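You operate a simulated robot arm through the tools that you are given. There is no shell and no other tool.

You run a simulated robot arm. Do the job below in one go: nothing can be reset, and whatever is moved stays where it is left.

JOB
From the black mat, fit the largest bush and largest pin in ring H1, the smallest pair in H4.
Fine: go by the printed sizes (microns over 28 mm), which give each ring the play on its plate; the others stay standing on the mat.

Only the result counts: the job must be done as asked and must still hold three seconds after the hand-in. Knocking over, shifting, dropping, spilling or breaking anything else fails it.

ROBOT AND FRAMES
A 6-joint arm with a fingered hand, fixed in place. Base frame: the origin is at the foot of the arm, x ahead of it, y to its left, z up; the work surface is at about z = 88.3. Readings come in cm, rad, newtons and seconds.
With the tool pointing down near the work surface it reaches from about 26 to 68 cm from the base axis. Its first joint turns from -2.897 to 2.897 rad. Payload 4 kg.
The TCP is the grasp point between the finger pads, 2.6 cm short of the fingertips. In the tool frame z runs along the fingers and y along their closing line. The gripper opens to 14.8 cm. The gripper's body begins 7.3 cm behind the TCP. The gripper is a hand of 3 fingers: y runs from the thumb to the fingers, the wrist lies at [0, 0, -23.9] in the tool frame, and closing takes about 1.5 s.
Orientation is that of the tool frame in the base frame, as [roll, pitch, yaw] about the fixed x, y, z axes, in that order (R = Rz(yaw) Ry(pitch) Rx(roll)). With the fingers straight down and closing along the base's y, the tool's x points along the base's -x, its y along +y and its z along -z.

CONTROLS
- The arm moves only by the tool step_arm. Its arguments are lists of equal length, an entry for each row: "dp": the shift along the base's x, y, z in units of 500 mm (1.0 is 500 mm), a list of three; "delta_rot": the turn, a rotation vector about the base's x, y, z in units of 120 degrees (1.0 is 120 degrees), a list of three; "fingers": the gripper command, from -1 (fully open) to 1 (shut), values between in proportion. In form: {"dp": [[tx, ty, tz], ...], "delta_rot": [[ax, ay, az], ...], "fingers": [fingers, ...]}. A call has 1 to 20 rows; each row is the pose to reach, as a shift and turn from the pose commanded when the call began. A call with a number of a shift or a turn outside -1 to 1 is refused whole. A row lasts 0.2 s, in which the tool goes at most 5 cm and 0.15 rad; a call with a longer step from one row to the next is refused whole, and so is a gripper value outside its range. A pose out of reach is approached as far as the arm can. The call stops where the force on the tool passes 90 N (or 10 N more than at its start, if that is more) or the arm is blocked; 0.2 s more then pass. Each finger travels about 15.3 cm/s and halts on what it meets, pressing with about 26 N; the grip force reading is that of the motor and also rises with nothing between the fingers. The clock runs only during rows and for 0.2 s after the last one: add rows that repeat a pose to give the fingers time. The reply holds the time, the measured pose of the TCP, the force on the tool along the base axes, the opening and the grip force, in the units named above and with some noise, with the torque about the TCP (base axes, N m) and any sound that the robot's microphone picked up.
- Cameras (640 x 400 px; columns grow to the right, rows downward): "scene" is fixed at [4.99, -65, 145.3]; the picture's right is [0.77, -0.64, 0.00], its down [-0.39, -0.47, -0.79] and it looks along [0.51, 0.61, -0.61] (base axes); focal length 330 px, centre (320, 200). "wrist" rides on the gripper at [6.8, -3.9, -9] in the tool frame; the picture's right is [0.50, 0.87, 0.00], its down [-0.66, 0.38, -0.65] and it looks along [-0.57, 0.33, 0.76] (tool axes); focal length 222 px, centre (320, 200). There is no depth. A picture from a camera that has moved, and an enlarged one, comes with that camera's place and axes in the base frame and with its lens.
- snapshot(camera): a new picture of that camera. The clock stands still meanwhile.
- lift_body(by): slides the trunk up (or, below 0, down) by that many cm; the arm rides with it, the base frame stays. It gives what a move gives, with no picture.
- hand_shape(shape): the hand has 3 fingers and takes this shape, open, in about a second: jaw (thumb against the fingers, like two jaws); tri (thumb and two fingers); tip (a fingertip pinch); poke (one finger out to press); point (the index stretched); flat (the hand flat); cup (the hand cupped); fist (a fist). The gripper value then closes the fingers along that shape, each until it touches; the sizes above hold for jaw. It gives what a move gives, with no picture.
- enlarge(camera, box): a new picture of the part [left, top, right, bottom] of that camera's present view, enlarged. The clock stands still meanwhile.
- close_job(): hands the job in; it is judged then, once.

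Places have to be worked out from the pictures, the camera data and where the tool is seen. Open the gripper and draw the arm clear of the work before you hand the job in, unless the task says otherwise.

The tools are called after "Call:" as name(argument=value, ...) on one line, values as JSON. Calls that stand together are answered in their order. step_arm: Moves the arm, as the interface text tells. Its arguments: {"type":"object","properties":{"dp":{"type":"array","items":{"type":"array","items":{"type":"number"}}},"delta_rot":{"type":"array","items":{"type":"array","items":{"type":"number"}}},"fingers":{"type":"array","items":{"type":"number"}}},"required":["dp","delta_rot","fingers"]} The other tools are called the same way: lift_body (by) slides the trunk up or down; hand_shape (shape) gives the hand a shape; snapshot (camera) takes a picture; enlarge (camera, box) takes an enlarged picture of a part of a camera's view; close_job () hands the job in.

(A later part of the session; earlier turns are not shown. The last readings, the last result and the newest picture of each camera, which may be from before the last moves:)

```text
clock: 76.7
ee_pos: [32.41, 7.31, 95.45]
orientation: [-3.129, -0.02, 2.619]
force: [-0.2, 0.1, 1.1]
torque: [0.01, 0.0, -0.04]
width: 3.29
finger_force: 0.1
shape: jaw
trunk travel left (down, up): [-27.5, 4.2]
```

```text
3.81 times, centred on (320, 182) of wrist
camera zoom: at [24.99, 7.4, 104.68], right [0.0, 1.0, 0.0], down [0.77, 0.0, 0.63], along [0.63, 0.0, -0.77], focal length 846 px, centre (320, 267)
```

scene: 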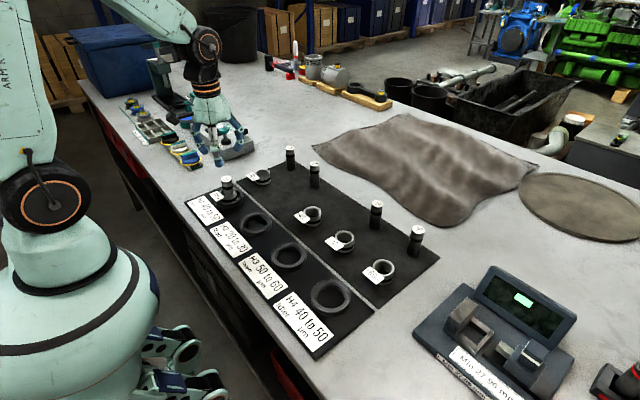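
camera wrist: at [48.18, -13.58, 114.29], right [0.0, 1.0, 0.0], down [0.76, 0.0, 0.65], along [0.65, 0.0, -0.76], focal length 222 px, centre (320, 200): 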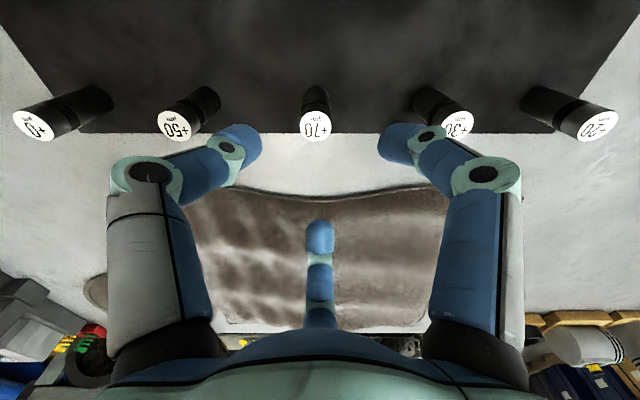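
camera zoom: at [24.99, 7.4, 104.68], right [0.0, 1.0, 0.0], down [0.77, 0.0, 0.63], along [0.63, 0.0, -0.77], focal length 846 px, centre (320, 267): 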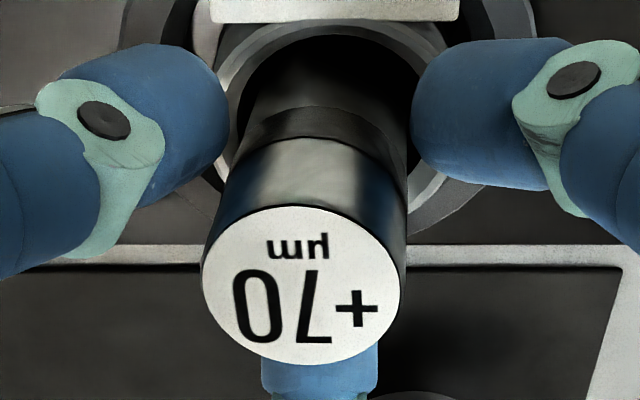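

The pin keeps following the retreating thumb, so upright isn't its resting state there. I check whether the untouched pins on the mat stand truly vertical, for comparison.

Call:
enlarge(camera="scene", box=[398, 216, 434, 264])

Call:
enlarge(camera="scene", box=[360, 192, 396, 240])

Call:
enlarge(camera="scene", box=[275, 138, 311, 186])

```text
8.33 times, centred on (416, 240) of scene
camera zoom: at [4.99, -65.0, 145.3], right [0.77, -0.64, 0.0], down [-0.39, -0.47, -0.79], along [0.51, 0.61, -0.61], focal length 2747 px, centre (-480, -133)
```

zoom: 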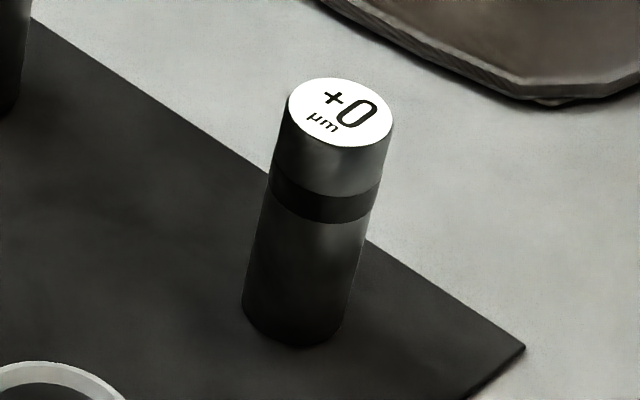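

```text
8.33 times, centred on (378, 216) of scene
camera zoom: at [4.99, -65.0, 145.3], right [0.77, -0.64, 0.0], down [-0.39, -0.47, -0.79], along [0.51, 0.61, -0.61], focal length 2747 px, centre (-163, 67)
```

zoom: 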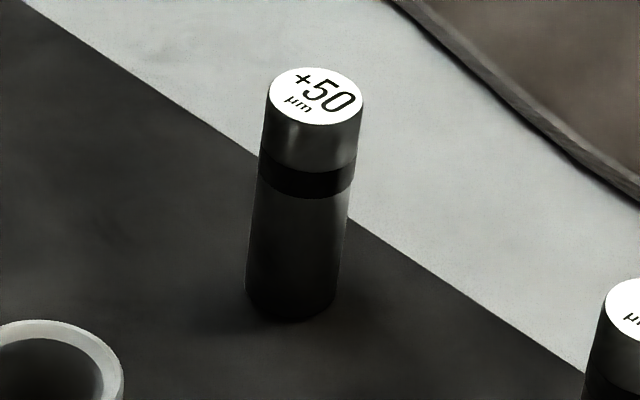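

```text
8.33 times, centred on (293, 162) of scene
camera zoom: at [4.99, -65.0, 145.3], right [0.77, -0.64, 0.0], down [-0.39, -0.47, -0.79], along [0.51, 0.61, -0.61], focal length 2747 px, centre (545, 517)
```

zoom: 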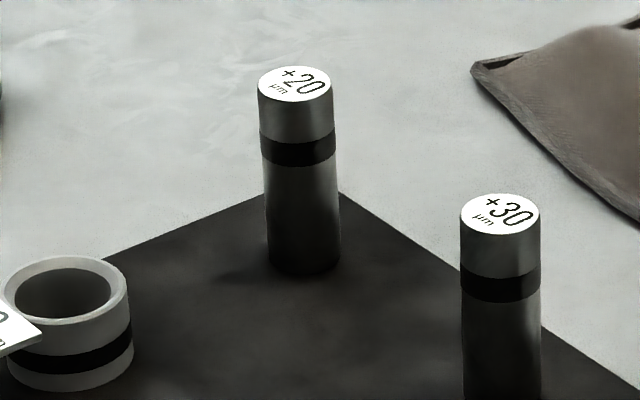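

The mat pins are vertical, so the lean is particular to this spot. I open fully, raise the hand, and look at the resting state once more.

Call:
step_arm(dp=[[0, 0, 0], [0, 0, 0], [0, 0, 0.03], [0, 0, 0.1], [0.002, 0.002, 0.17], [0.002, 0.002, 0.2], [0.002, 0.002, 0.2]], delta_rot=[[0, 0, 0], [0, 0, 0], [0, 0, 0], [0, -0.004, 0], [0, -0.008, 0], [0, -0.012, 0], [0, -0.012, 0]], fingers=[0.3, 0.0, 0.0, 0.0, 0.0, 0.0, 0.0])

Call:
enlarge(camera="wrist", box=[280, 60, 360, 150])

Call:
enlarge(camera="scene", box=[214, 170, 254, 210])

```text
clock: 78.3
ee_pos: [32.74, 7.54, 105.49]
orientation: [-3.141, 0.0, 2.617]
force: [-0.8, -0.4, 0.2]
torque: [-0.02, -0.01, -0.02]
width: 7.34
finger_force: 0.0
shape: jaw
trunk travel left (down, up): [-27.5, 4.2]
```

```text
4.44 times, centred on (320, 105) of wrist
camera zoom: at [24.97, 7.65, 114.58], right [0.0, 1.0, 0.0], down [0.76, 0.0, 0.65], along [0.65, 0.0, -0.76], focal length 987 px, centre (320, 622)
```

zoom: 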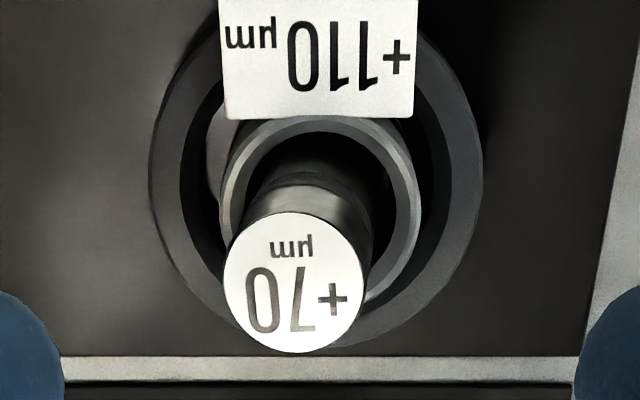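

```text
10.00 times, centred on (234, 190) of scene
camera zoom: at [4.99, -65.0, 145.3], right [0.77, -0.64, 0.0], down [-0.39, -0.47, -0.79], along [0.51, 0.61, -0.61], focal length 3296 px, centre (1180, 300)
```

zoom: 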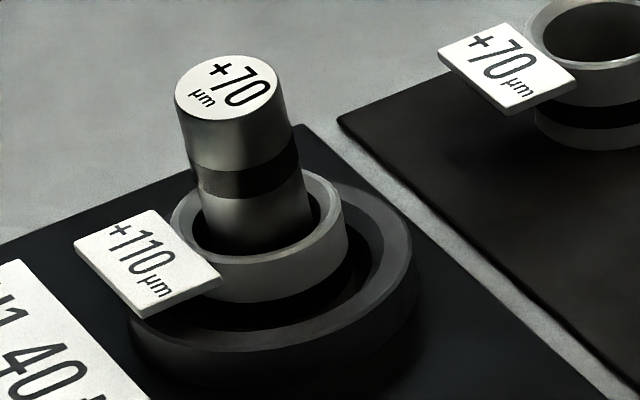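

The pin now rests about 4–5° off vertical, inside the bush and down on the floor, which is well within what the bore allows. I leave it and go on to the second pair, first looking straight down the bore of bush +40.

Call:
step_arm(dp=[[0.04, -0.05, 0], [0.09, -0.11, 0], [0.14, -0.17, 0], [0.19, -0.23, 0], [0.24, -0.29, 0], [0.29, -0.35, 0], [0.33, -0.4, -0.01], [0.36, -0.427, -0.04], [0.36, -0.427, -0.04]], delta_rot=[[0, 0, 0], [0, 0, 0], [0, 0, 0], [0, 0, 0], [0, 0, 0], [0, 0, 0], [0, 0, 0], [0, 0, 0], [0, 0, 0]], fingers=[0, 0, 0, 0, 0, 0, 0, 0, 0])

Call:
snapshot(camera="wrist")

Call:
enlarge(camera="wrist", box=[280, 0, 360, 80])

```text
clock: 80.3
ee_pos: [50.7, -13.98, 103.57]
orientation: [3.141, -0.001, 2.617]
force: [0.3, -0.5, -0.9]
torque: [0.04, 0.01, -0.03]
width: 7.36
finger_force: 0.1
shape: jaw
trunk travel left (down, up): [-27.5, 4.2]
```

```text
taken
camera wrist: at [42.83, -13.89, 112.62], right [0.0, 1.0, 0.0], down [0.76, 0.0, 0.65], along [0.65, 0.0, -0.76], focal length 222 px, centre (320, 200)
```

wrist: 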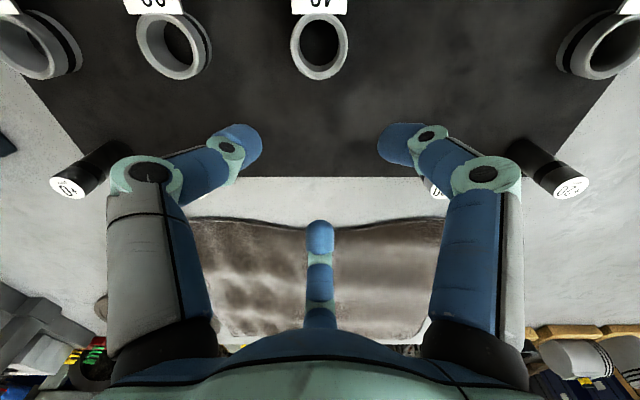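

```text
5.00 times, centred on (320, 40) of wrist
camera zoom: at [42.83, -13.89, 112.62], right [0.0, 1.0, 0.0], down [0.76, 0.0, 0.65], along [0.65, 0.0, -0.76], focal length 1111 px, centre (320, 1000)
```

zoom: 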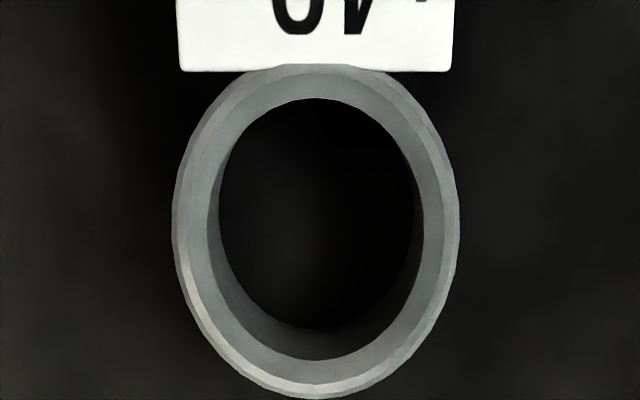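

The bore is straight through with no lip, and bush +40 sits at (45.1, -13.95). I hover over it and check alignment as before.

Call:
step_arm(dp=[[-0.05, -0.0006, 0], [-0.105, -0.0012, 0], [-0.105, -0.0012, -0.04], [-0.105, -0.0012, -0.1], [-0.105, -0.0012, -0.16], [-0.105, -0.0012, -0.18], [-0.105, -0.0012, -0.18]], delta_rot=[[0, 0, 0], [0, 0, 0], [0, 0, 0], [0, 0, 0], [0, 0, 0], [0, 0, 0], [0, 0, 0]], fingers=[-0.05, -0.05, -0.05, -0.05, -0.05, -0.05, -0.05])

Call:
enlarge(camera="wrist", box=[200, 80, 440, 240])

Call:
enlarge(camera="scene", box=[260, 130, 380, 240])

```text
clock: 81.9
ee_pos: [45.34, -14.05, 94.38]
orientation: [3.141, 0.001, 2.617]
force: [-0.2, 0.6, 0.3]
torque: [0.04, 0.02, 0.02]
width: 7.7
finger_force: 0.1
shape: jaw
trunk travel left (down, up): [-27.5, 4.2]
```

```text
2.50 times, centred on (320, 160) of wrist
camera zoom: at [37.61, -14.01, 103.51], right [0.0, 1.0, 0.0], down [0.76, 0.0, 0.65], along [0.65, 0.0, -0.76], focal length 555 px, centre (320, 300)
```

zoom: 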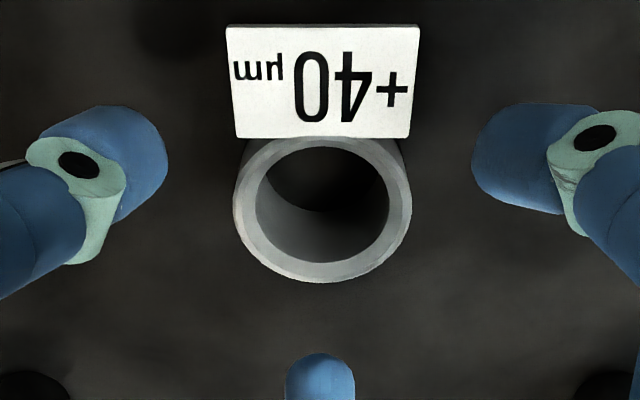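

```text
3.64 times, centred on (320, 185) of scene
camera zoom: at [4.99, -65.0, 145.3], right [0.77, -0.64, 0.0], down [-0.39, -0.47, -0.79], along [0.51, 0.61, -0.61], focal length 1199 px, centre (320, 254)
```

zoom: 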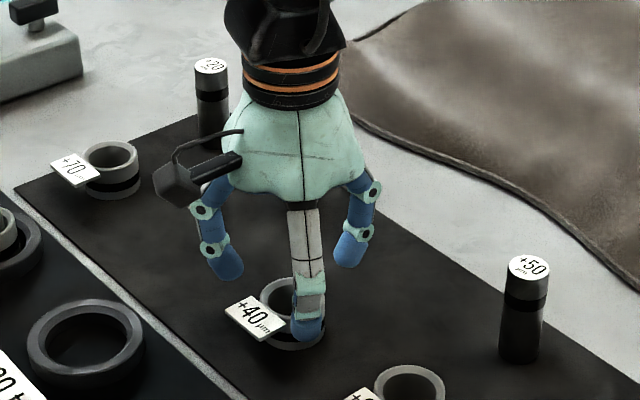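

Alignment is good. I descend to grip height (0.2 cm higher than last time, to stay clear of the ring on release) and close gently.

Call:
step_arm(dp=[[0, 0, -0.02], [0, 0, -0.038], [0, 0, -0.0452], [0, 0, -0.0452], [0, 0, -0.0452], [0, 0, -0.0452], [0, 0, -0.0452], [0, 0, -0.0452], [0, 0, -0.0452], [0, 0, -0.0452], [0, 0, -0.0452], [0, 0, -0.0452]], delta_rot=[[0, 0, 0], [0, 0, 0], [0, 0, 0], [0, 0, 0], [0, 0, 0], [0, 0, 0], [0, 0, 0], [0, 0, 0], [0, 0, 0], [0, 0, 0], [0, 0, 0], [0, 0, 0]], fingers=[-0.05, -0.05, -0.05, 0.05, 0.15, 0.25, 0.32, 0.38, 0.44, 0.5, 0.55, 0.6])

Call:
enlarge(camera="wrist", box=[200, 80, 440, 240])

Call:
enlarge(camera="scene", box=[260, 150, 370, 240])

```text
clock: 84.5
ee_pos: [45.44, -13.9, 92.15]
orientation: [-3.141, 0.0, 2.618]
force: [-0.1, -0.2, -0.2]
torque: [0.02, -0.02, 0.02]
width: 3.84
finger_force: 26.1
shape: jaw
trunk travel left (down, up): [-27.5, 4.2]
```

```text
2.50 times, centred on (320, 160) of wrist
camera zoom: at [37.73, -13.87, 101.23], right [0.0, 1.0, 0.0], down [0.76, 0.0, 0.65], along [0.65, 0.0, -0.76], focal length 555 px, centre (320, 300)
```

zoom: 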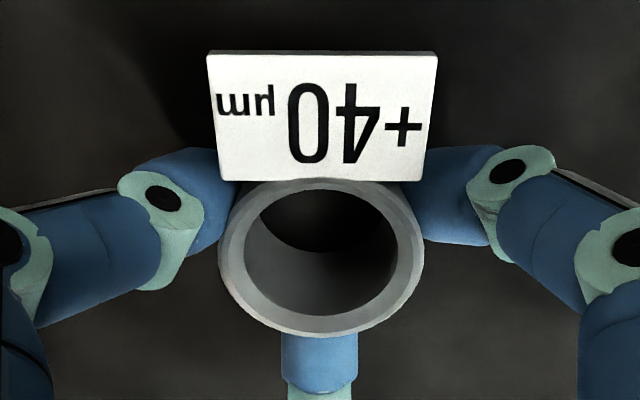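

```text
4.44 times, centred on (315, 195) of scene
camera zoom: at [4.99, -65.0, 145.3], right [0.77, -0.64, 0.0], down [-0.39, -0.47, -0.79], along [0.51, 0.61, -0.61], focal length 1465 px, centre (342, 222)
```

zoom: 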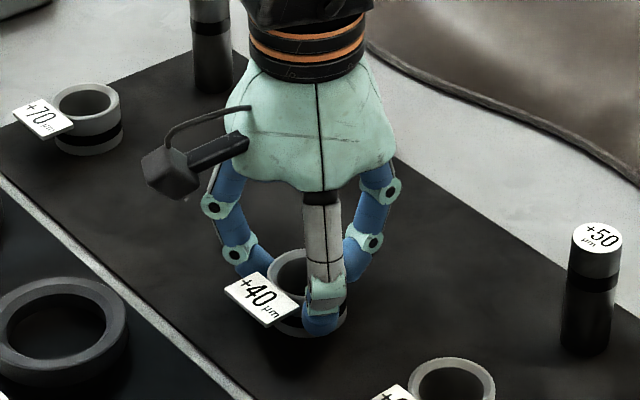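

Bush +40 is gripped. I lift it 7 cm and carry it towards ring H4 near (32.7, -35.4).

Call:
step_arm(dp=[[0, 0, 0.004], [0, 0, 0.012], [0, 0, 0.04], [0, 0, 0.08], [0, 0, 0.12], [0, 0, 0.14], [-0.02, -0.034, 0.14], [-0.06, -0.1, 0.14], [-0.1, -0.17, 0.14], [-0.14, -0.24, 0.14], [-0.18, -0.305, 0.14], [-0.22, -0.373, 0.14], [-0.25, -0.424, 0.14], [-0.255, -0.4316, 0.14], [-0.255, -0.4316, 0.14], [-0.255, -0.4316, 0.14]], delta_rot=[[0, 0, 0], [0, 0, 0], [0, 0, 0], [0, 0, 0], [0, 0, 0], [0, 0, 0], [0, 0, 0], [0, 0, 0], [0, 0, 0], [0, 0, 0], [0, 0, 0], [0, 0, 0], [0, 0, 0], [0, 0, 0], [0, 0, 0], [0, 0, 0]], fingers=[0.6, 0.6, 0.6, 0.6, 0.6, 0.6, 0.6, 0.6, 0.6, 0.6, 0.6, 0.6, 0.6, 0.6, 0.6, 0.6])

Call:
enlarge(camera="wrist", box=[200, 60, 440, 220])

Call:
enlarge(camera="scene", box=[260, 200, 400, 330])

```text
clock: 87.9
ee_pos: [32.55, -35.36, 99.06]
orientation: [-3.141, 0.0, 2.62]
force: [0.6, 0.7, -0.2]
torque: [0.0, -0.03, -0.02]
width: 3.82
finger_force: 26.2
shape: jaw
trunk travel left (down, up): [-27.5, 4.2]
```

```text
2.50 times, centred on (320, 140) of wrist
camera zoom: at [24.84, -35.32, 108.19], right [0.0, 1.0, 0.0], down [0.76, 0.0, 0.65], along [0.65, 0.0, -0.76], focal length 555 px, centre (320, 350)
```

zoom: 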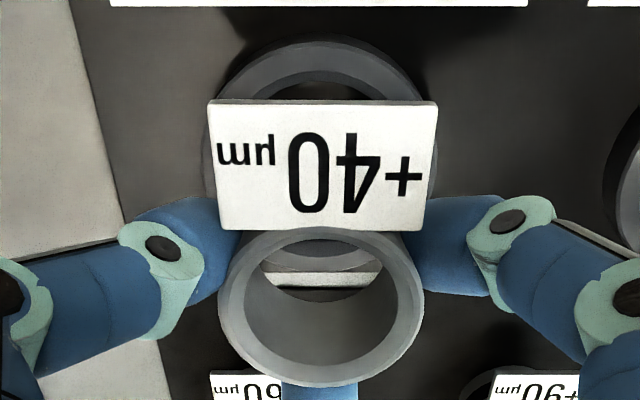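

```text
3.08 times, centred on (330, 265) of scene
camera zoom: at [4.99, -65.0, 145.3], right [0.77, -0.64, 0.0], down [-0.39, -0.47, -0.79], along [0.51, 0.61, -0.61], focal length 1014 px, centre (289, 0)
```

zoom: 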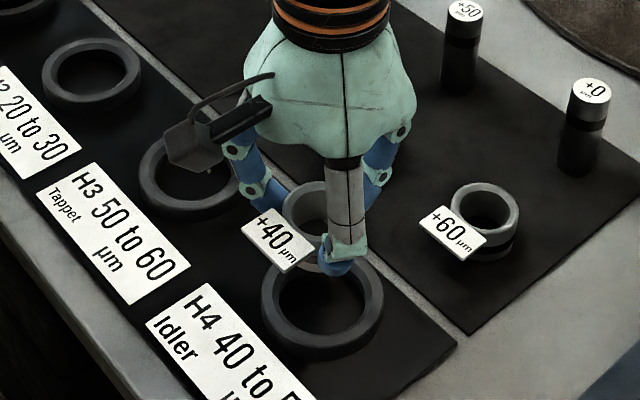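

The bush hangs right over ring H4. I lower it towards the ring, stopping about 0.3 cm above the expected floor contact.

Call:
step_arm(dp=[[0.001, 0, -0.03], [0.001, 0, -0.06], [0.001, 0, -0.09], [0.001, 0, -0.108], [0.001, 0, -0.118], [0.001, 0, -0.118]], delta_rot=[[0, 0, 0], [0, 0, 0], [0, 0, 0], [0, 0, 0], [0, 0, 0], [0, 0, 0]], fingers=[0.6, 0.6, 0.6, 0.6, 0.6, 0.6])

Call:
enlarge(camera="wrist", box=[200, 80, 440, 240])

Call:
enlarge(camera="scene", box=[290, 240, 370, 320])

```text
clock: 89.3
ee_pos: [32.6, -35.57, 93.12]
orientation: [3.142, 0.0, 2.619]
force: [0.0, 0.3, -0.4]
torque: [-0.02, -0.01, 0.02]
width: 3.84
finger_force: 26.4
shape: jaw
trunk travel left (down, up): [-27.5, 4.2]
```

```text
2.50 times, centred on (320, 160) of wrist
camera zoom: at [24.97, -35.52, 102.26], right [0.0, 1.0, 0.0], down [0.76, 0.0, 0.65], along [0.65, 0.0, -0.76], focal length 555 px, centre (320, 300)
```

zoom: 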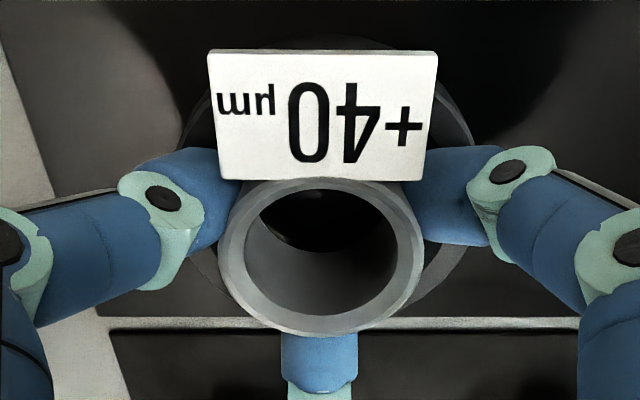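

```text
5.00 times, centred on (330, 280) of scene
camera zoom: at [4.99, -65.0, 145.3], right [0.77, -0.64, 0.0], down [-0.39, -0.47, -0.79], along [0.51, 0.61, -0.61], focal length 1648 px, centre (270, -200)
```

zoom: 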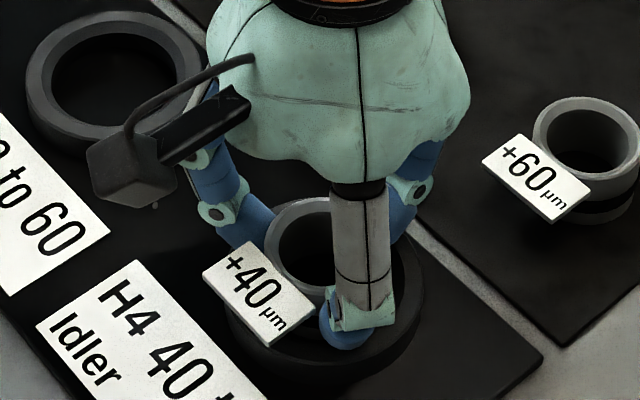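

The bush is nearly over the ring bore; the ring axis lies about 0.2 cm towards +y. I correct and ease down to just above contact.

Call:
step_arm(dp=[[-0.001, 0.002, 0], [-0.001, 0.004, 0], [-0.001, 0.004, -0.004], [-0.001, 0.004, -0.008], [-0.001, 0.004, -0.011], [-0.001, 0.004, -0.011]], delta_rot=[[0, 0, 0], [0, 0, 0], [0, 0, 0], [0, 0, 0], [0, 0, 0], [0, 0, 0]], fingers=[0.6, 0.6, 0.6, 0.6, 0.6, 0.6])

Call:
enlarge(camera="wrist", box=[200, 80, 440, 240])

Call:
enlarge(camera="scene", box=[300, 255, 360, 320])

```text
clock: 90.7
ee_pos: [32.58, -35.18, 92.64]
orientation: [3.14, -0.001, 2.617]
force: [0.0, 0.2, -1.0]
torque: [0.01, -0.02, -0.02]
width: 3.83
finger_force: 25.5
shape: jaw
trunk travel left (down, up): [-27.5, 4.2]
```

```text
2.50 times, centred on (320, 160) of wrist
camera zoom: at [24.86, -35.23, 101.75], right [0.0, 1.0, 0.0], down [0.76, 0.0, 0.65], along [0.65, 0.0, -0.76], focal length 555 px, centre (320, 300)
```

zoom: 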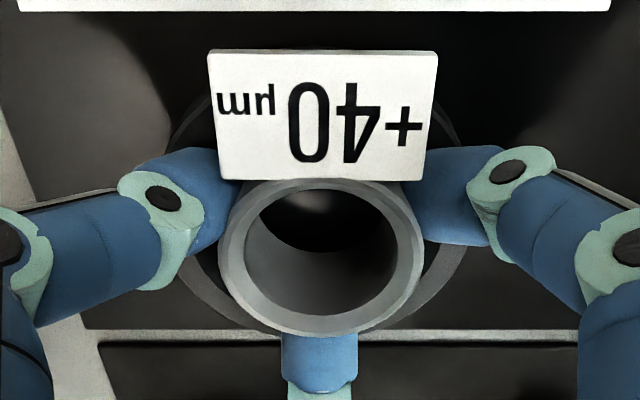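

```text
6.15 times, centred on (330, 288) of scene
camera zoom: at [4.99, -65.0, 145.3], right [0.77, -0.64, 0.0], down [-0.39, -0.47, -0.79], along [0.51, 0.61, -0.61], focal length 2029 px, centre (258, -338)
```

zoom: 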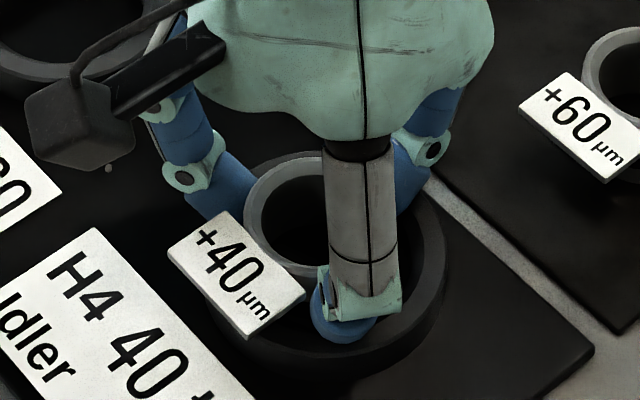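

Centred. I ease down another 0.2 cm.

Call:
step_arm(dp=[[0.001, 0, -0.002], [0.001, 0, -0.004], [0.001, 0, -0.004]], delta_rot=[[0, 0, 0], [0, 0, 0], [0, 0, 0]], fingers=[0.6, 0.6, 0.6])

```text
clock: 91.5
ee_pos: [32.77, -35.14, 92.45]
orientation: [3.141, -0.001, 2.618]
force: [0.3, -0.7, 0.0]
torque: [0.02, -0.02, 0.01]
width: 3.8
finger_force: 26.5
shape: jaw
trunk travel left (down, up): [-27.5, 4.2]
```

Call:
step_arm(dp=[[0, 0, -0.0015], [0, 0, -0.0015]], delta_rot=[[0, 0, 0], [0, 0, 0]], fingers=[0.6, 0.6])

Call:
enlarge(camera="wrist", box=[200, 80, 440, 240])

```text
clock: 92.1
ee_pos: [32.8, -35.38, 92.38]
orientation: [3.141, 0.0, 2.618]
force: [-0.4, -1.9, 2.5]
torque: [0.07, 0.09, 0.02]
width: 3.82
finger_force: 25.9
shape: jaw
trunk travel left (down, up): [-27.5, 4.2]
```

```text
2.50 times, centred on (320, 160) of wrist
camera zoom: at [24.98, -35.19, 101.51], right [0.0, 1.0, 0.0], down [0.76, 0.0, 0.65], along [0.65, 0.0, -0.76], focal length 555 px, centre (320, 300)
```

zoom: 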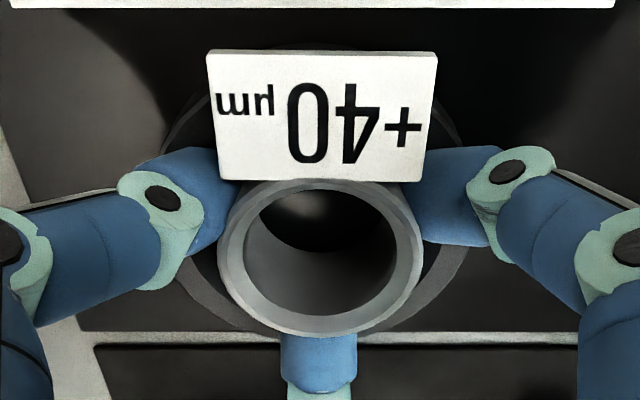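

Light floor contact (about 3 N) at the expected height. I release with a combined opening and slight rise so the tips clear both ring and tag.

Call:
step_arm(dp=[[0, 0, 0], [0, 0, 0.003], [0, 0, 0.006], [0, 0, 0.01], [0, 0, 0.02], [0, 0, 0.05], [0, 0, 0.12], [0, 0, 0.2], [0, 0, 0.2]], delta_rot=[[0, 0, 0], [0, 0, 0], [0, 0, 0], [0, 0, 0], [0, 0, 0], [0, 0, 0], [0, 0, 0], [0, 0, 0], [0, 0, 0]], fingers=[0.44, 0.4, 0.35, 0.27, 0.15, 0.0, 0.0, 0.0, 0.0])

Call:
enlarge(camera="wrist", box=[240, 40, 400, 160])

Call:
enlarge(camera="scene", box=[300, 255, 360, 320])

```text
clock: 94.1
ee_pos: [32.49, -35.39, 102.57]
orientation: [3.14, -0.001, 2.618]
force: [-0.4, 0.3, 0.1]
torque: [-0.02, 0.0, -0.02]
width: 7.33
finger_force: 0.0
shape: jaw
trunk travel left (down, up): [-27.5, 4.2]
```

```text
3.33 times, centred on (320, 100) of wrist
camera zoom: at [24.72, -35.35, 111.61], right [0.0, 1.0, 0.0], down [0.76, 0.0, 0.65], along [0.65, 0.0, -0.76], focal length 740 px, centre (320, 533)
```

zoom: 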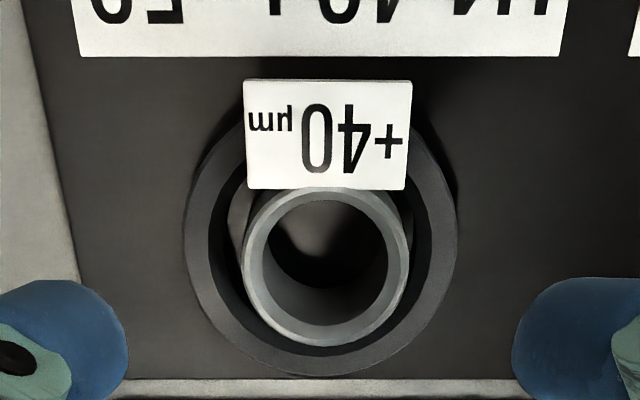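

```text
6.15 times, centred on (330, 288) of scene
camera zoom: at [4.99, -65.0, 145.3], right [0.77, -0.64, 0.0], down [-0.39, -0.47, -0.79], along [0.51, 0.61, -0.61], focal length 2029 px, centre (258, -338)
```

zoom: 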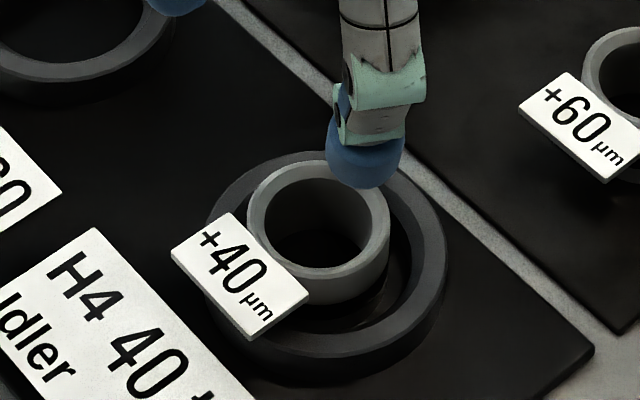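

Bush +40 stands in ring H4, centred within the play. Now the smallest pin, +0, expected near (55.75, -37.95), close to the reach limit; I move above it carefully.

Call:
step_arm(dp=[[0.03, -0.003, 0.02], [0.09, -0.01, 0.02], [0.15, -0.017, 0.02], [0.21, -0.024, 0.02], [0.27, -0.03, 0.02], [0.33, -0.037, 0.02], [0.39, -0.044, 0.02], [0.44, -0.05, 0.02], [0.459, -0.051, 0.02], [0.459, -0.051, 0.02], [0.459, -0.051, 0.02]], delta_rot=[[0, 0, 0], [0, 0, 0], [0, 0, 0], [0, 0, 0], [0, 0, 0], [0, 0, 0], [0, 0, 0], [0, 0, 0], [0, 0, 0], [0, 0, 0], [0, 0, 0]], fingers=[0, 0, 0, 0, 0, 0, 0, 0, 0, 0, 0])

Call:
snapshot(camera="wrist")

Call:
enlarge(camera="wrist", box=[240, 80, 400, 180])

```text
clock: 96.5
ee_pos: [55.58, -37.79, 103.29]
orientation: [3.141, 0.0, 2.618]
force: [0.5, -0.3, 0.2]
torque: [0.02, -0.05, 0.0]
width: 7.36
finger_force: 0.0
shape: jaw
trunk travel left (down, up): [-27.5, 4.2]
```

```text
taken
camera wrist: at [47.91, -37.79, 112.4], right [0.0, 1.0, 0.0], down [0.76, 0.0, 0.65], along [0.65, 0.0, -0.76], focal length 222 px, centre (320, 200)
```

wrist: 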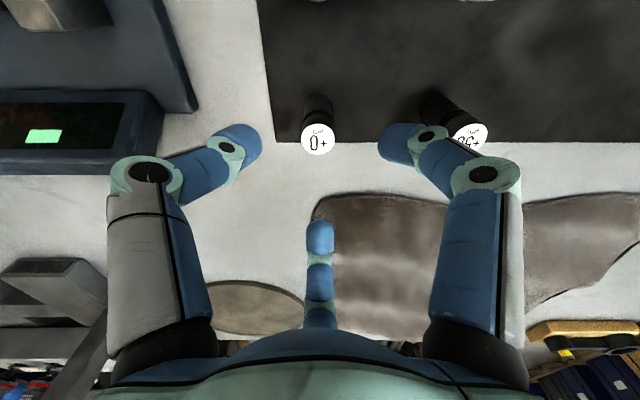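

```text
4.00 times, centred on (320, 130) of wrist
camera zoom: at [47.91, -37.79, 112.4], right [0.0, 1.0, 0.0], down [0.76, 0.0, 0.65], along [0.65, 0.0, -0.76], focal length 888 px, centre (320, 480)
```

zoom: 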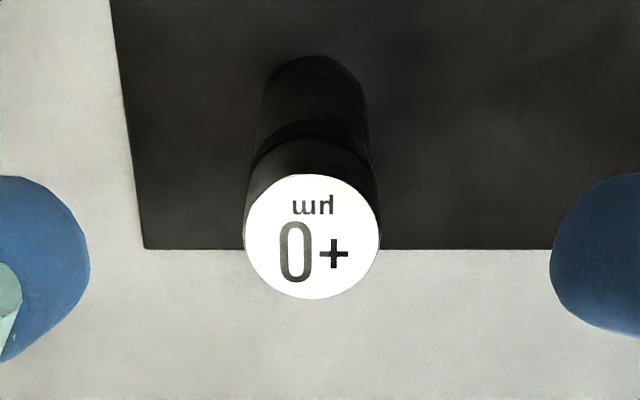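

The arm reaches it. Pin +0's axis is at about (55.68, -37.94); I shift slightly and descend around it.

Call:
step_arm(dp=[[-0.0014, -0.003, 0], [-0.0014, -0.003, -0.05], [-0.0014, -0.003, -0.1], [-0.0014, -0.003, -0.145], [-0.0014, -0.003, -0.164], [-0.0014, -0.003, -0.164]], delta_rot=[[0, 0, 0], [0, 0, 0], [0, 0, 0], [0, 0, 0], [0, 0, 0], [0, 0, 0]], fingers=[0, 0, 0, 0, 0, 0])

Call:
enlarge(camera="wrist", box=[200, 100, 440, 260])

Call:
enlarge(camera="scene", box=[360, 160, 480, 270])

```text
clock: 97.9
ee_pos: [55.65, -38.19, 95.15]
orientation: [3.141, 0.0, 2.617]
force: [-0.2, -0.1, -0.3]
torque: [0.0, 0.01, 0.01]
width: 7.33
finger_force: 0.1
shape: jaw
trunk travel left (down, up): [-27.5, 4.2]
```

```text
2.50 times, centred on (320, 180) of wrist
camera zoom: at [47.92, -38.05, 104.33], right [0.0, 1.0, 0.0], down [0.76, 0.0, 0.65], along [0.65, 0.0, -0.76], focal length 555 px, centre (320, 250)
```

zoom: 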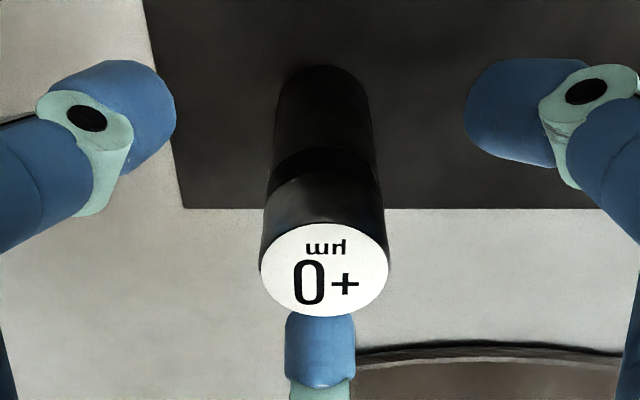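

```text
3.64 times, centred on (420, 215) of scene
camera zoom: at [4.99, -65.0, 145.3], right [0.77, -0.64, 0.0], down [-0.39, -0.47, -0.79], along [0.51, 0.61, -0.61], focal length 1199 px, centre (-44, 146)
```

zoom: 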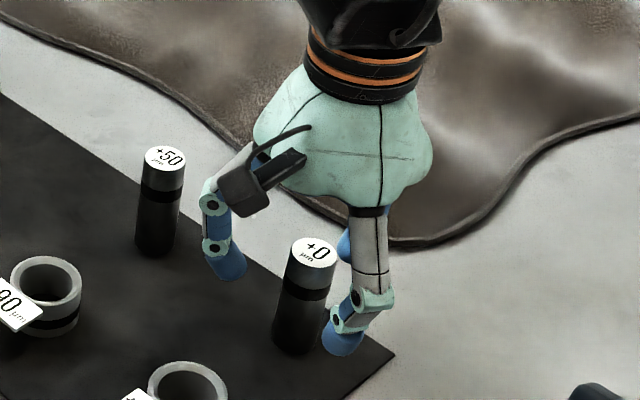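

The pin is centred between the fingers. I close gently.

Call:
step_arm(dp=[[-0.0014, 0.0014, 0], [-0.0014, 0.0014, 0], [-0.0014, 0.0014, 0], [-0.0014, 0.0014, 0], [-0.0014, 0.0014, 0], [-0.0014, 0.0014, 0], [-0.0014, 0.0014, 0], [-0.0014, 0.0014, 0], [-0.0014, 0.0014, 0], [-0.0014, 0.0014, 0], [-0.0014, 0.0014, 0], [-0.0014, 0.0014, 0]], delta_rot=[[0, 0, 0], [0, 0, 0], [0, 0, 0], [0, 0, 0], [0, 0, 0], [0, 0, 0], [0, 0, 0], [0, 0, 0], [0, 0, 0], [0, 0, 0], [0, 0, 0], [0, 0, 0]], fingers=[0.15, 0.3, 0.42, 0.5, 0.56, 0.62, 0.68, 0.72, 0.76, 0.8, 0.82, 0.82])

Call:
enlarge(camera="wrist", box=[200, 100, 440, 260])

Call:
enlarge(camera="scene", box=[380, 200, 450, 270])

```text
clock: 100.5
ee_pos: [55.45, -38.02, 95.12]
orientation: [-3.141, 0.0, 2.617]
force: [0.1, 0.0, 0.2]
torque: [0.0, 0.02, 0.02]
width: 2.2
finger_force: 25.8
shape: jaw
trunk travel left (down, up): [-27.5, 4.2]
```

```text
2.50 times, centred on (320, 180) of wrist
camera zoom: at [47.76, -37.98, 104.32], right [0.0, 1.0, 0.0], down [0.76, 0.0, 0.65], along [0.65, 0.0, -0.76], focal length 555 px, centre (320, 250)
```

zoom: 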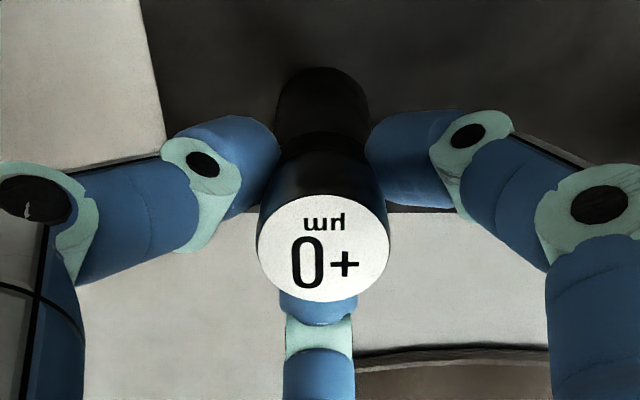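

```text
5.71 times, centred on (415, 235) of scene
camera zoom: at [4.99, -65.0, 145.3], right [0.77, -0.64, 0.0], down [-0.39, -0.47, -0.79], along [0.51, 0.61, -0.61], focal length 1884 px, centre (-223, 0)
```

zoom: 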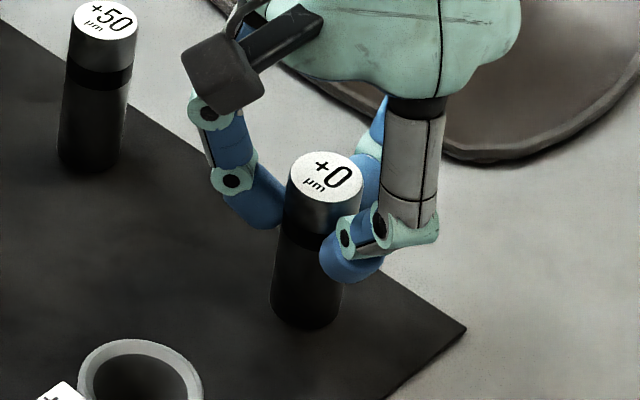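

The grip has tilted the pin about 5° towards -x (the far finger touched first). I'll open very slowly so it recentres and stands upright again, then regrip with better centring.

Call:
step_arm(dp=[[0.001, 0, 0], [0.0015, 0, 0], [0.0015, 0, 0], [0.0015, 0, 0], [0.0015, 0, 0], [0.0015, 0, 0], [0.0015, 0, 0], [0.0015, 0, 0], [0.0015, 0, 0], [0.0015, 0, 0], [0.0015, 0, 0], [0.0015, 0, 0], [0.0015, 0, 0], [0.0015, 0, 0], [0.0015, 0, 0]], delta_rot=[[0, 0, 0], [0, 0, 0], [0, 0, 0], [0, 0, 0], [0, 0, 0], [0, 0, 0], [0, 0, 0], [0, 0, 0], [0, 0, 0], [0, 0, 0], [0, 0, 0], [0, 0, 0], [0, 0, 0], [0, 0, 0], [0, 0, 0]], fingers=[0.8, 0.78, 0.76, 0.74, 0.72, 0.7, 0.68, 0.66, 0.64, 0.62, 0.6, 0.58, 0.56, 0.53, 0.5])

Call:
enlarge(camera="wrist", box=[200, 100, 440, 260])

Call:
enlarge(camera="scene", box=[380, 200, 450, 270])

```text
clock: 103.7
ee_pos: [55.51, -37.86, 95.23]
orientation: [3.14, 0.001, 2.616]
force: [0.0, -0.6, -0.9]
torque: [-0.01, 0.01, -0.01]
width: 3.64
finger_force: 0.0
shape: jaw
trunk travel left (down, up): [-27.5, 4.2]
```

```text
2.50 times, centred on (320, 180) of wrist
camera zoom: at [47.86, -37.86, 104.26], right [0.0, 1.0, 0.0], down [0.76, 0.0, 0.65], along [0.65, 0.0, -0.76], focal length 555 px, centre (320, 250)
```

zoom: 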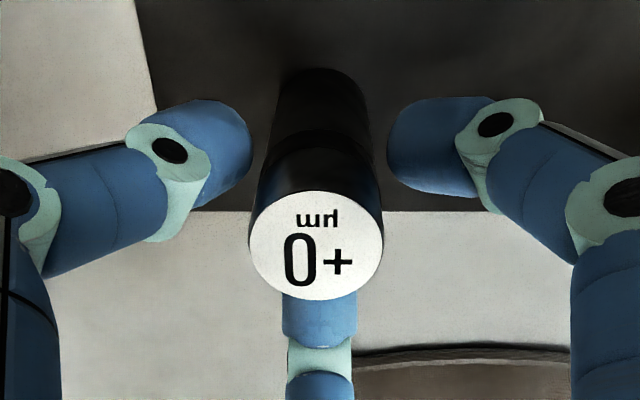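

```text
5.71 times, centred on (415, 235) of scene
camera zoom: at [4.99, -65.0, 145.3], right [0.77, -0.64, 0.0], down [-0.39, -0.47, -0.79], along [0.51, 0.61, -0.61], focal length 1884 px, centre (-223, 0)
```

zoom: 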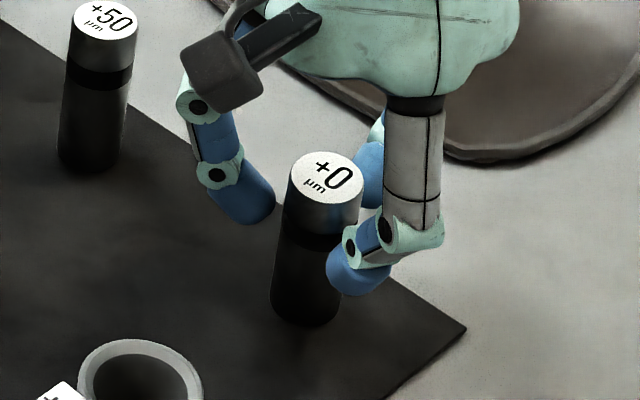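

The fingers have let go, yet the pin still leans on the mat in the same pose. I open further and wait to see whether it rights itself.

Call:
step_arm(dp=[[0, 0, 0], [0, 0, 0], [0, 0, 0], [0, 0, 0], [0, 0, 0]], delta_rot=[[0, 0, 0], [0, 0, 0], [0, 0, 0], [0, 0, 0], [0, 0, 0]], fingers=[0.4, 0.3, 0.2, 0.1, 0.1])

Call:
enlarge(camera="wrist", box=[200, 100, 440, 260])

Call:
enlarge(camera="scene", box=[395, 210, 435, 265])

```text
clock: 104.9
ee_pos: [55.64, -37.8, 95.17]
orientation: [-3.141, 0.001, 2.617]
force: [0.0, 0.2, 0.7]
torque: [0.0, 0.01, -0.01]
width: 6.6
finger_force: 0.1
shape: jaw
trunk travel left (down, up): [-27.5, 4.2]
```

```text
2.50 times, centred on (320, 180) of wrist
camera zoom: at [47.86, -37.86, 104.26], right [0.0, 1.0, 0.0], down [0.76, 0.0, 0.65], along [0.65, 0.0, -0.76], focal length 555 px, centre (320, 250)
```

zoom: 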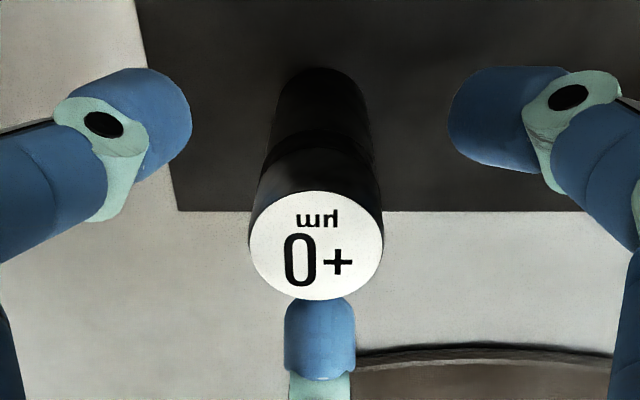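

```text
7.27 times, centred on (415, 238) of scene
camera zoom: at [4.99, -65.0, 145.3], right [0.77, -0.64, 0.0], down [-0.39, -0.47, -0.79], along [0.51, 0.61, -0.61], focal length 2397 px, centre (-371, -73)
```

zoom: 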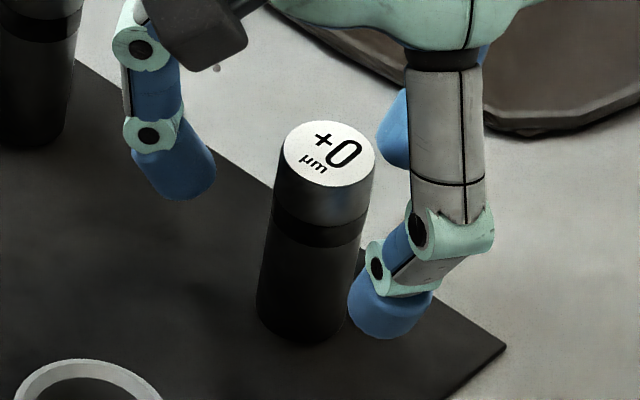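

So these pins hold a small tilt even when standing free; they stay as they are left. A position-limited "cage" closing (no squeeze) should push it upright, so I close slowly to just touching.

Call:
step_arm(dp=[[0, 0.001, 0], [0, 0.001, 0], [0, 0.001, 0], [0, 0.001, 0], [0, 0.001, 0], [0, 0.001, 0], [0, 0.001, 0], [0, 0.001, 0], [0, 0.001, 0], [0, 0.001, 0], [0, 0.001, 0], [0, 0.001, 0], [0, 0.001, 0]], delta_rot=[[0, 0, 0], [0, 0, 0], [0, 0, 0], [0, 0, 0], [0, 0, 0], [0, 0, 0], [0, 0, 0], [0, 0, 0], [0, 0, 0], [0, 0, 0], [0, 0, 0], [0, 0, 0], [0, 0, 0]], fingers=[0.25, 0.4, 0.5, 0.55, 0.58, 0.6, 0.62, 0.64, 0.655, 0.67, 0.68, 0.69, 0.69])

Call:
enlarge(camera="wrist", box=[200, 100, 440, 260])

Call:
enlarge(camera="scene", box=[395, 210, 435, 265])

```text
clock: 107.7
ee_pos: [55.39, -37.87, 95.27]
orientation: [3.141, 0.0, 2.618]
force: [0.6, -1.3, 0.5]
torque: [-0.03, 0.01, 0.02]
width: 2.41
finger_force: 0.0
shape: jaw
trunk travel left (down, up): [-27.5, 4.2]
```

```text
2.50 times, centred on (320, 180) of wrist
camera zoom: at [47.78, -37.79, 104.36], right [0.0, 1.0, 0.0], down [0.76, 0.0, 0.65], along [0.65, 0.0, -0.76], focal length 555 px, centre (320, 250)
```

zoom: 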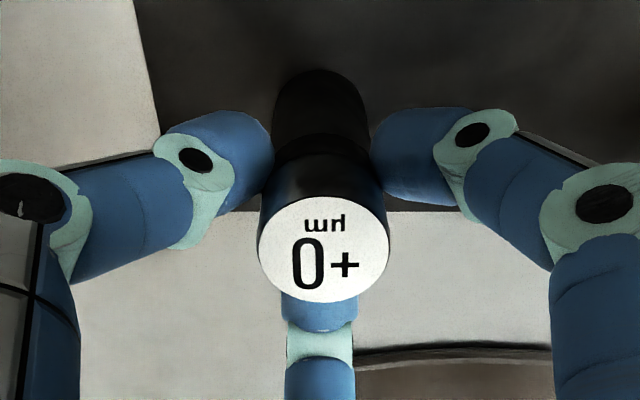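

```text
7.27 times, centred on (415, 238) of scene
camera zoom: at [4.99, -65.0, 145.3], right [0.77, -0.64, 0.0], down [-0.39, -0.47, -0.79], along [0.51, 0.61, -0.61], focal length 2397 px, centre (-371, -73)
```

zoom: 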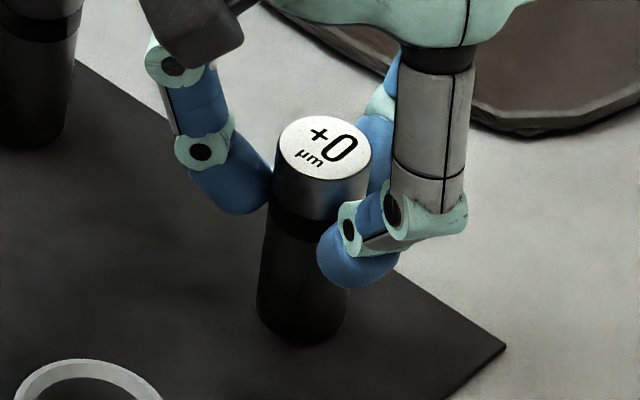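

The cage holds the pin but its centre sits about 0.4 cm short in x. I move the caged pin +0.45 cm in x slowly to bring it upright.

Call:
step_arm(dp=[[0.0015, 0, 0], [0.003, 0, 0], [0.0045, 0, 0], [0.006, 0, 0], [0.0075, 0, 0], [0.009, 0, 0], [0.009, 0, 0]], delta_rot=[[0, 0, 0], [0, 0, 0], [0, 0, 0], [0, 0, 0], [0, 0, 0], [0, 0, 0], [0, 0, 0]], fingers=[0.69, 0.69, 0.69, 0.69, 0.69, 0.69, 0.69])

Call:
enlarge(camera="wrist", box=[200, 100, 440, 260])

Call:
enlarge(camera="scene", box=[395, 210, 435, 265])

```text
clock: 109.3
ee_pos: [55.98, -37.8, 95.24]
orientation: [-3.14, 0.001, 2.617]
force: [0.6, 0.6, 1.0]
torque: [0.03, -0.01, 0.0]
width: 2.37
finger_force: 0.2
shape: jaw
trunk travel left (down, up): [-27.5, 4.2]
```

```text
2.50 times, centred on (320, 180) of wrist
camera zoom: at [48.25, -37.8, 104.32], right [0.0, 1.0, 0.0], down [0.76, 0.0, 0.65], along [0.65, 0.0, -0.76], focal length 555 px, centre (320, 250)
```

zoom: 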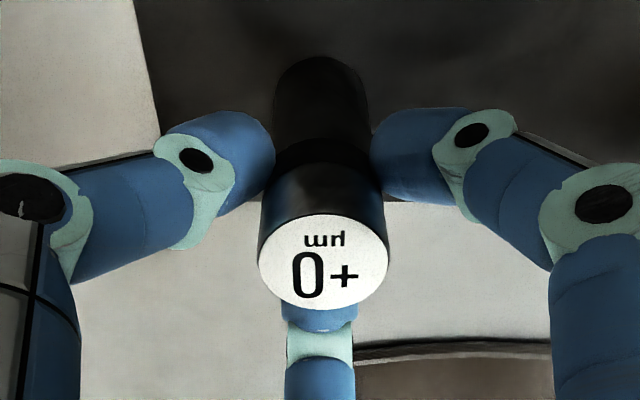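

```text
7.27 times, centred on (415, 238) of scene
camera zoom: at [4.99, -65.0, 145.3], right [0.77, -0.64, 0.0], down [-0.39, -0.47, -0.79], along [0.51, 0.61, -0.61], focal length 2397 px, centre (-371, -73)
```

zoom: 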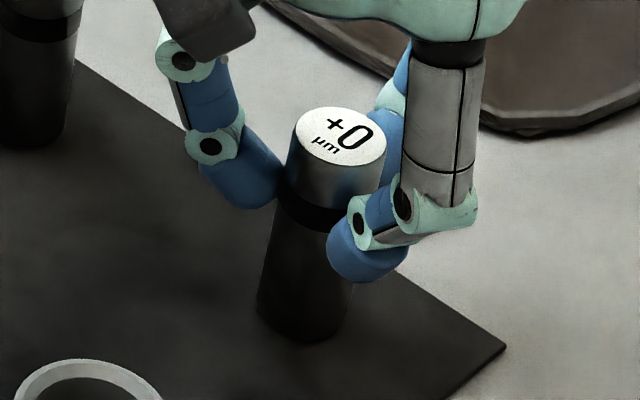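

The pin is now within about 1° of vertical. I squeeze slowly to grip it as it stands.

Call:
step_arm(dp=[[0.001, 0, 0], [0.001, 0, 0], [0.001, 0, 0], [0.001, 0, 0], [0.001, 0, 0], [0.001, 0, 0], [0.001, 0, 0], [0.001, 0, 0]], delta_rot=[[0, 0, 0], [0, 0, 0], [0, 0, 0], [0, 0, 0], [0, 0, 0], [0, 0, 0], [0, 0, 0], [0, 0, 0]], fingers=[0.7, 0.71, 0.72, 0.73, 0.74, 0.76, 0.78, 0.8])

Call:
enlarge(camera="wrist", box=[200, 100, 440, 260])

Call:
enlarge(camera="scene", box=[395, 210, 435, 265])

```text
clock: 111.1
ee_pos: [56.09, -37.83, 95.17]
orientation: [3.141, 0.001, 2.619]
force: [-0.7, 0.3, -0.5]
torque: [0.0, 0.02, 0.02]
width: 2.14
finger_force: 26.3
shape: jaw
trunk travel left (down, up): [-27.5, 4.2]
```

```text
2.50 times, centred on (320, 180) of wrist
camera zoom: at [48.29, -37.8, 104.32], right [0.0, 1.0, 0.0], down [0.76, 0.0, 0.65], along [0.65, 0.0, -0.76], focal length 555 px, centre (320, 250)
```

zoom: 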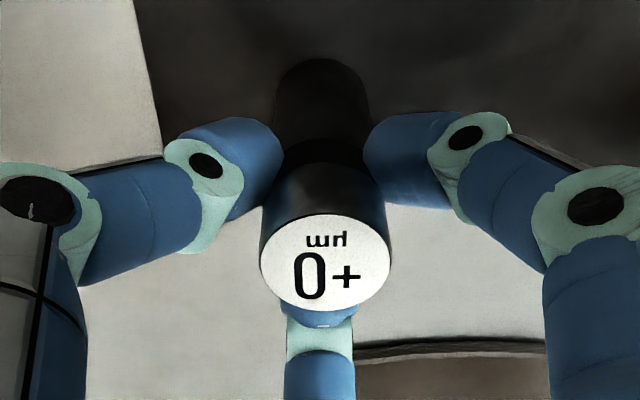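

```text
7.27 times, centred on (415, 238) of scene
camera zoom: at [4.99, -65.0, 145.3], right [0.77, -0.64, 0.0], down [-0.39, -0.47, -0.79], along [0.51, 0.61, -0.61], focal length 2397 px, centre (-371, -73)
```

zoom: 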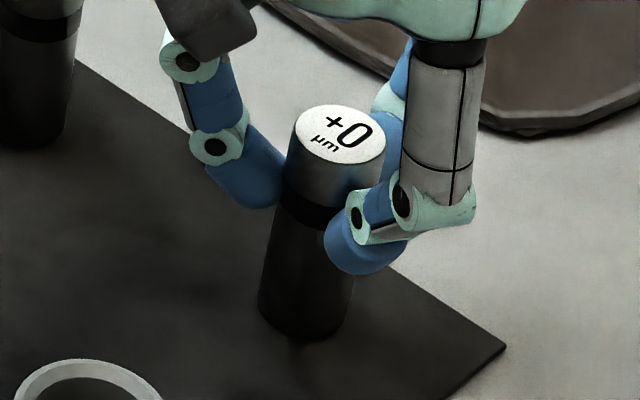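

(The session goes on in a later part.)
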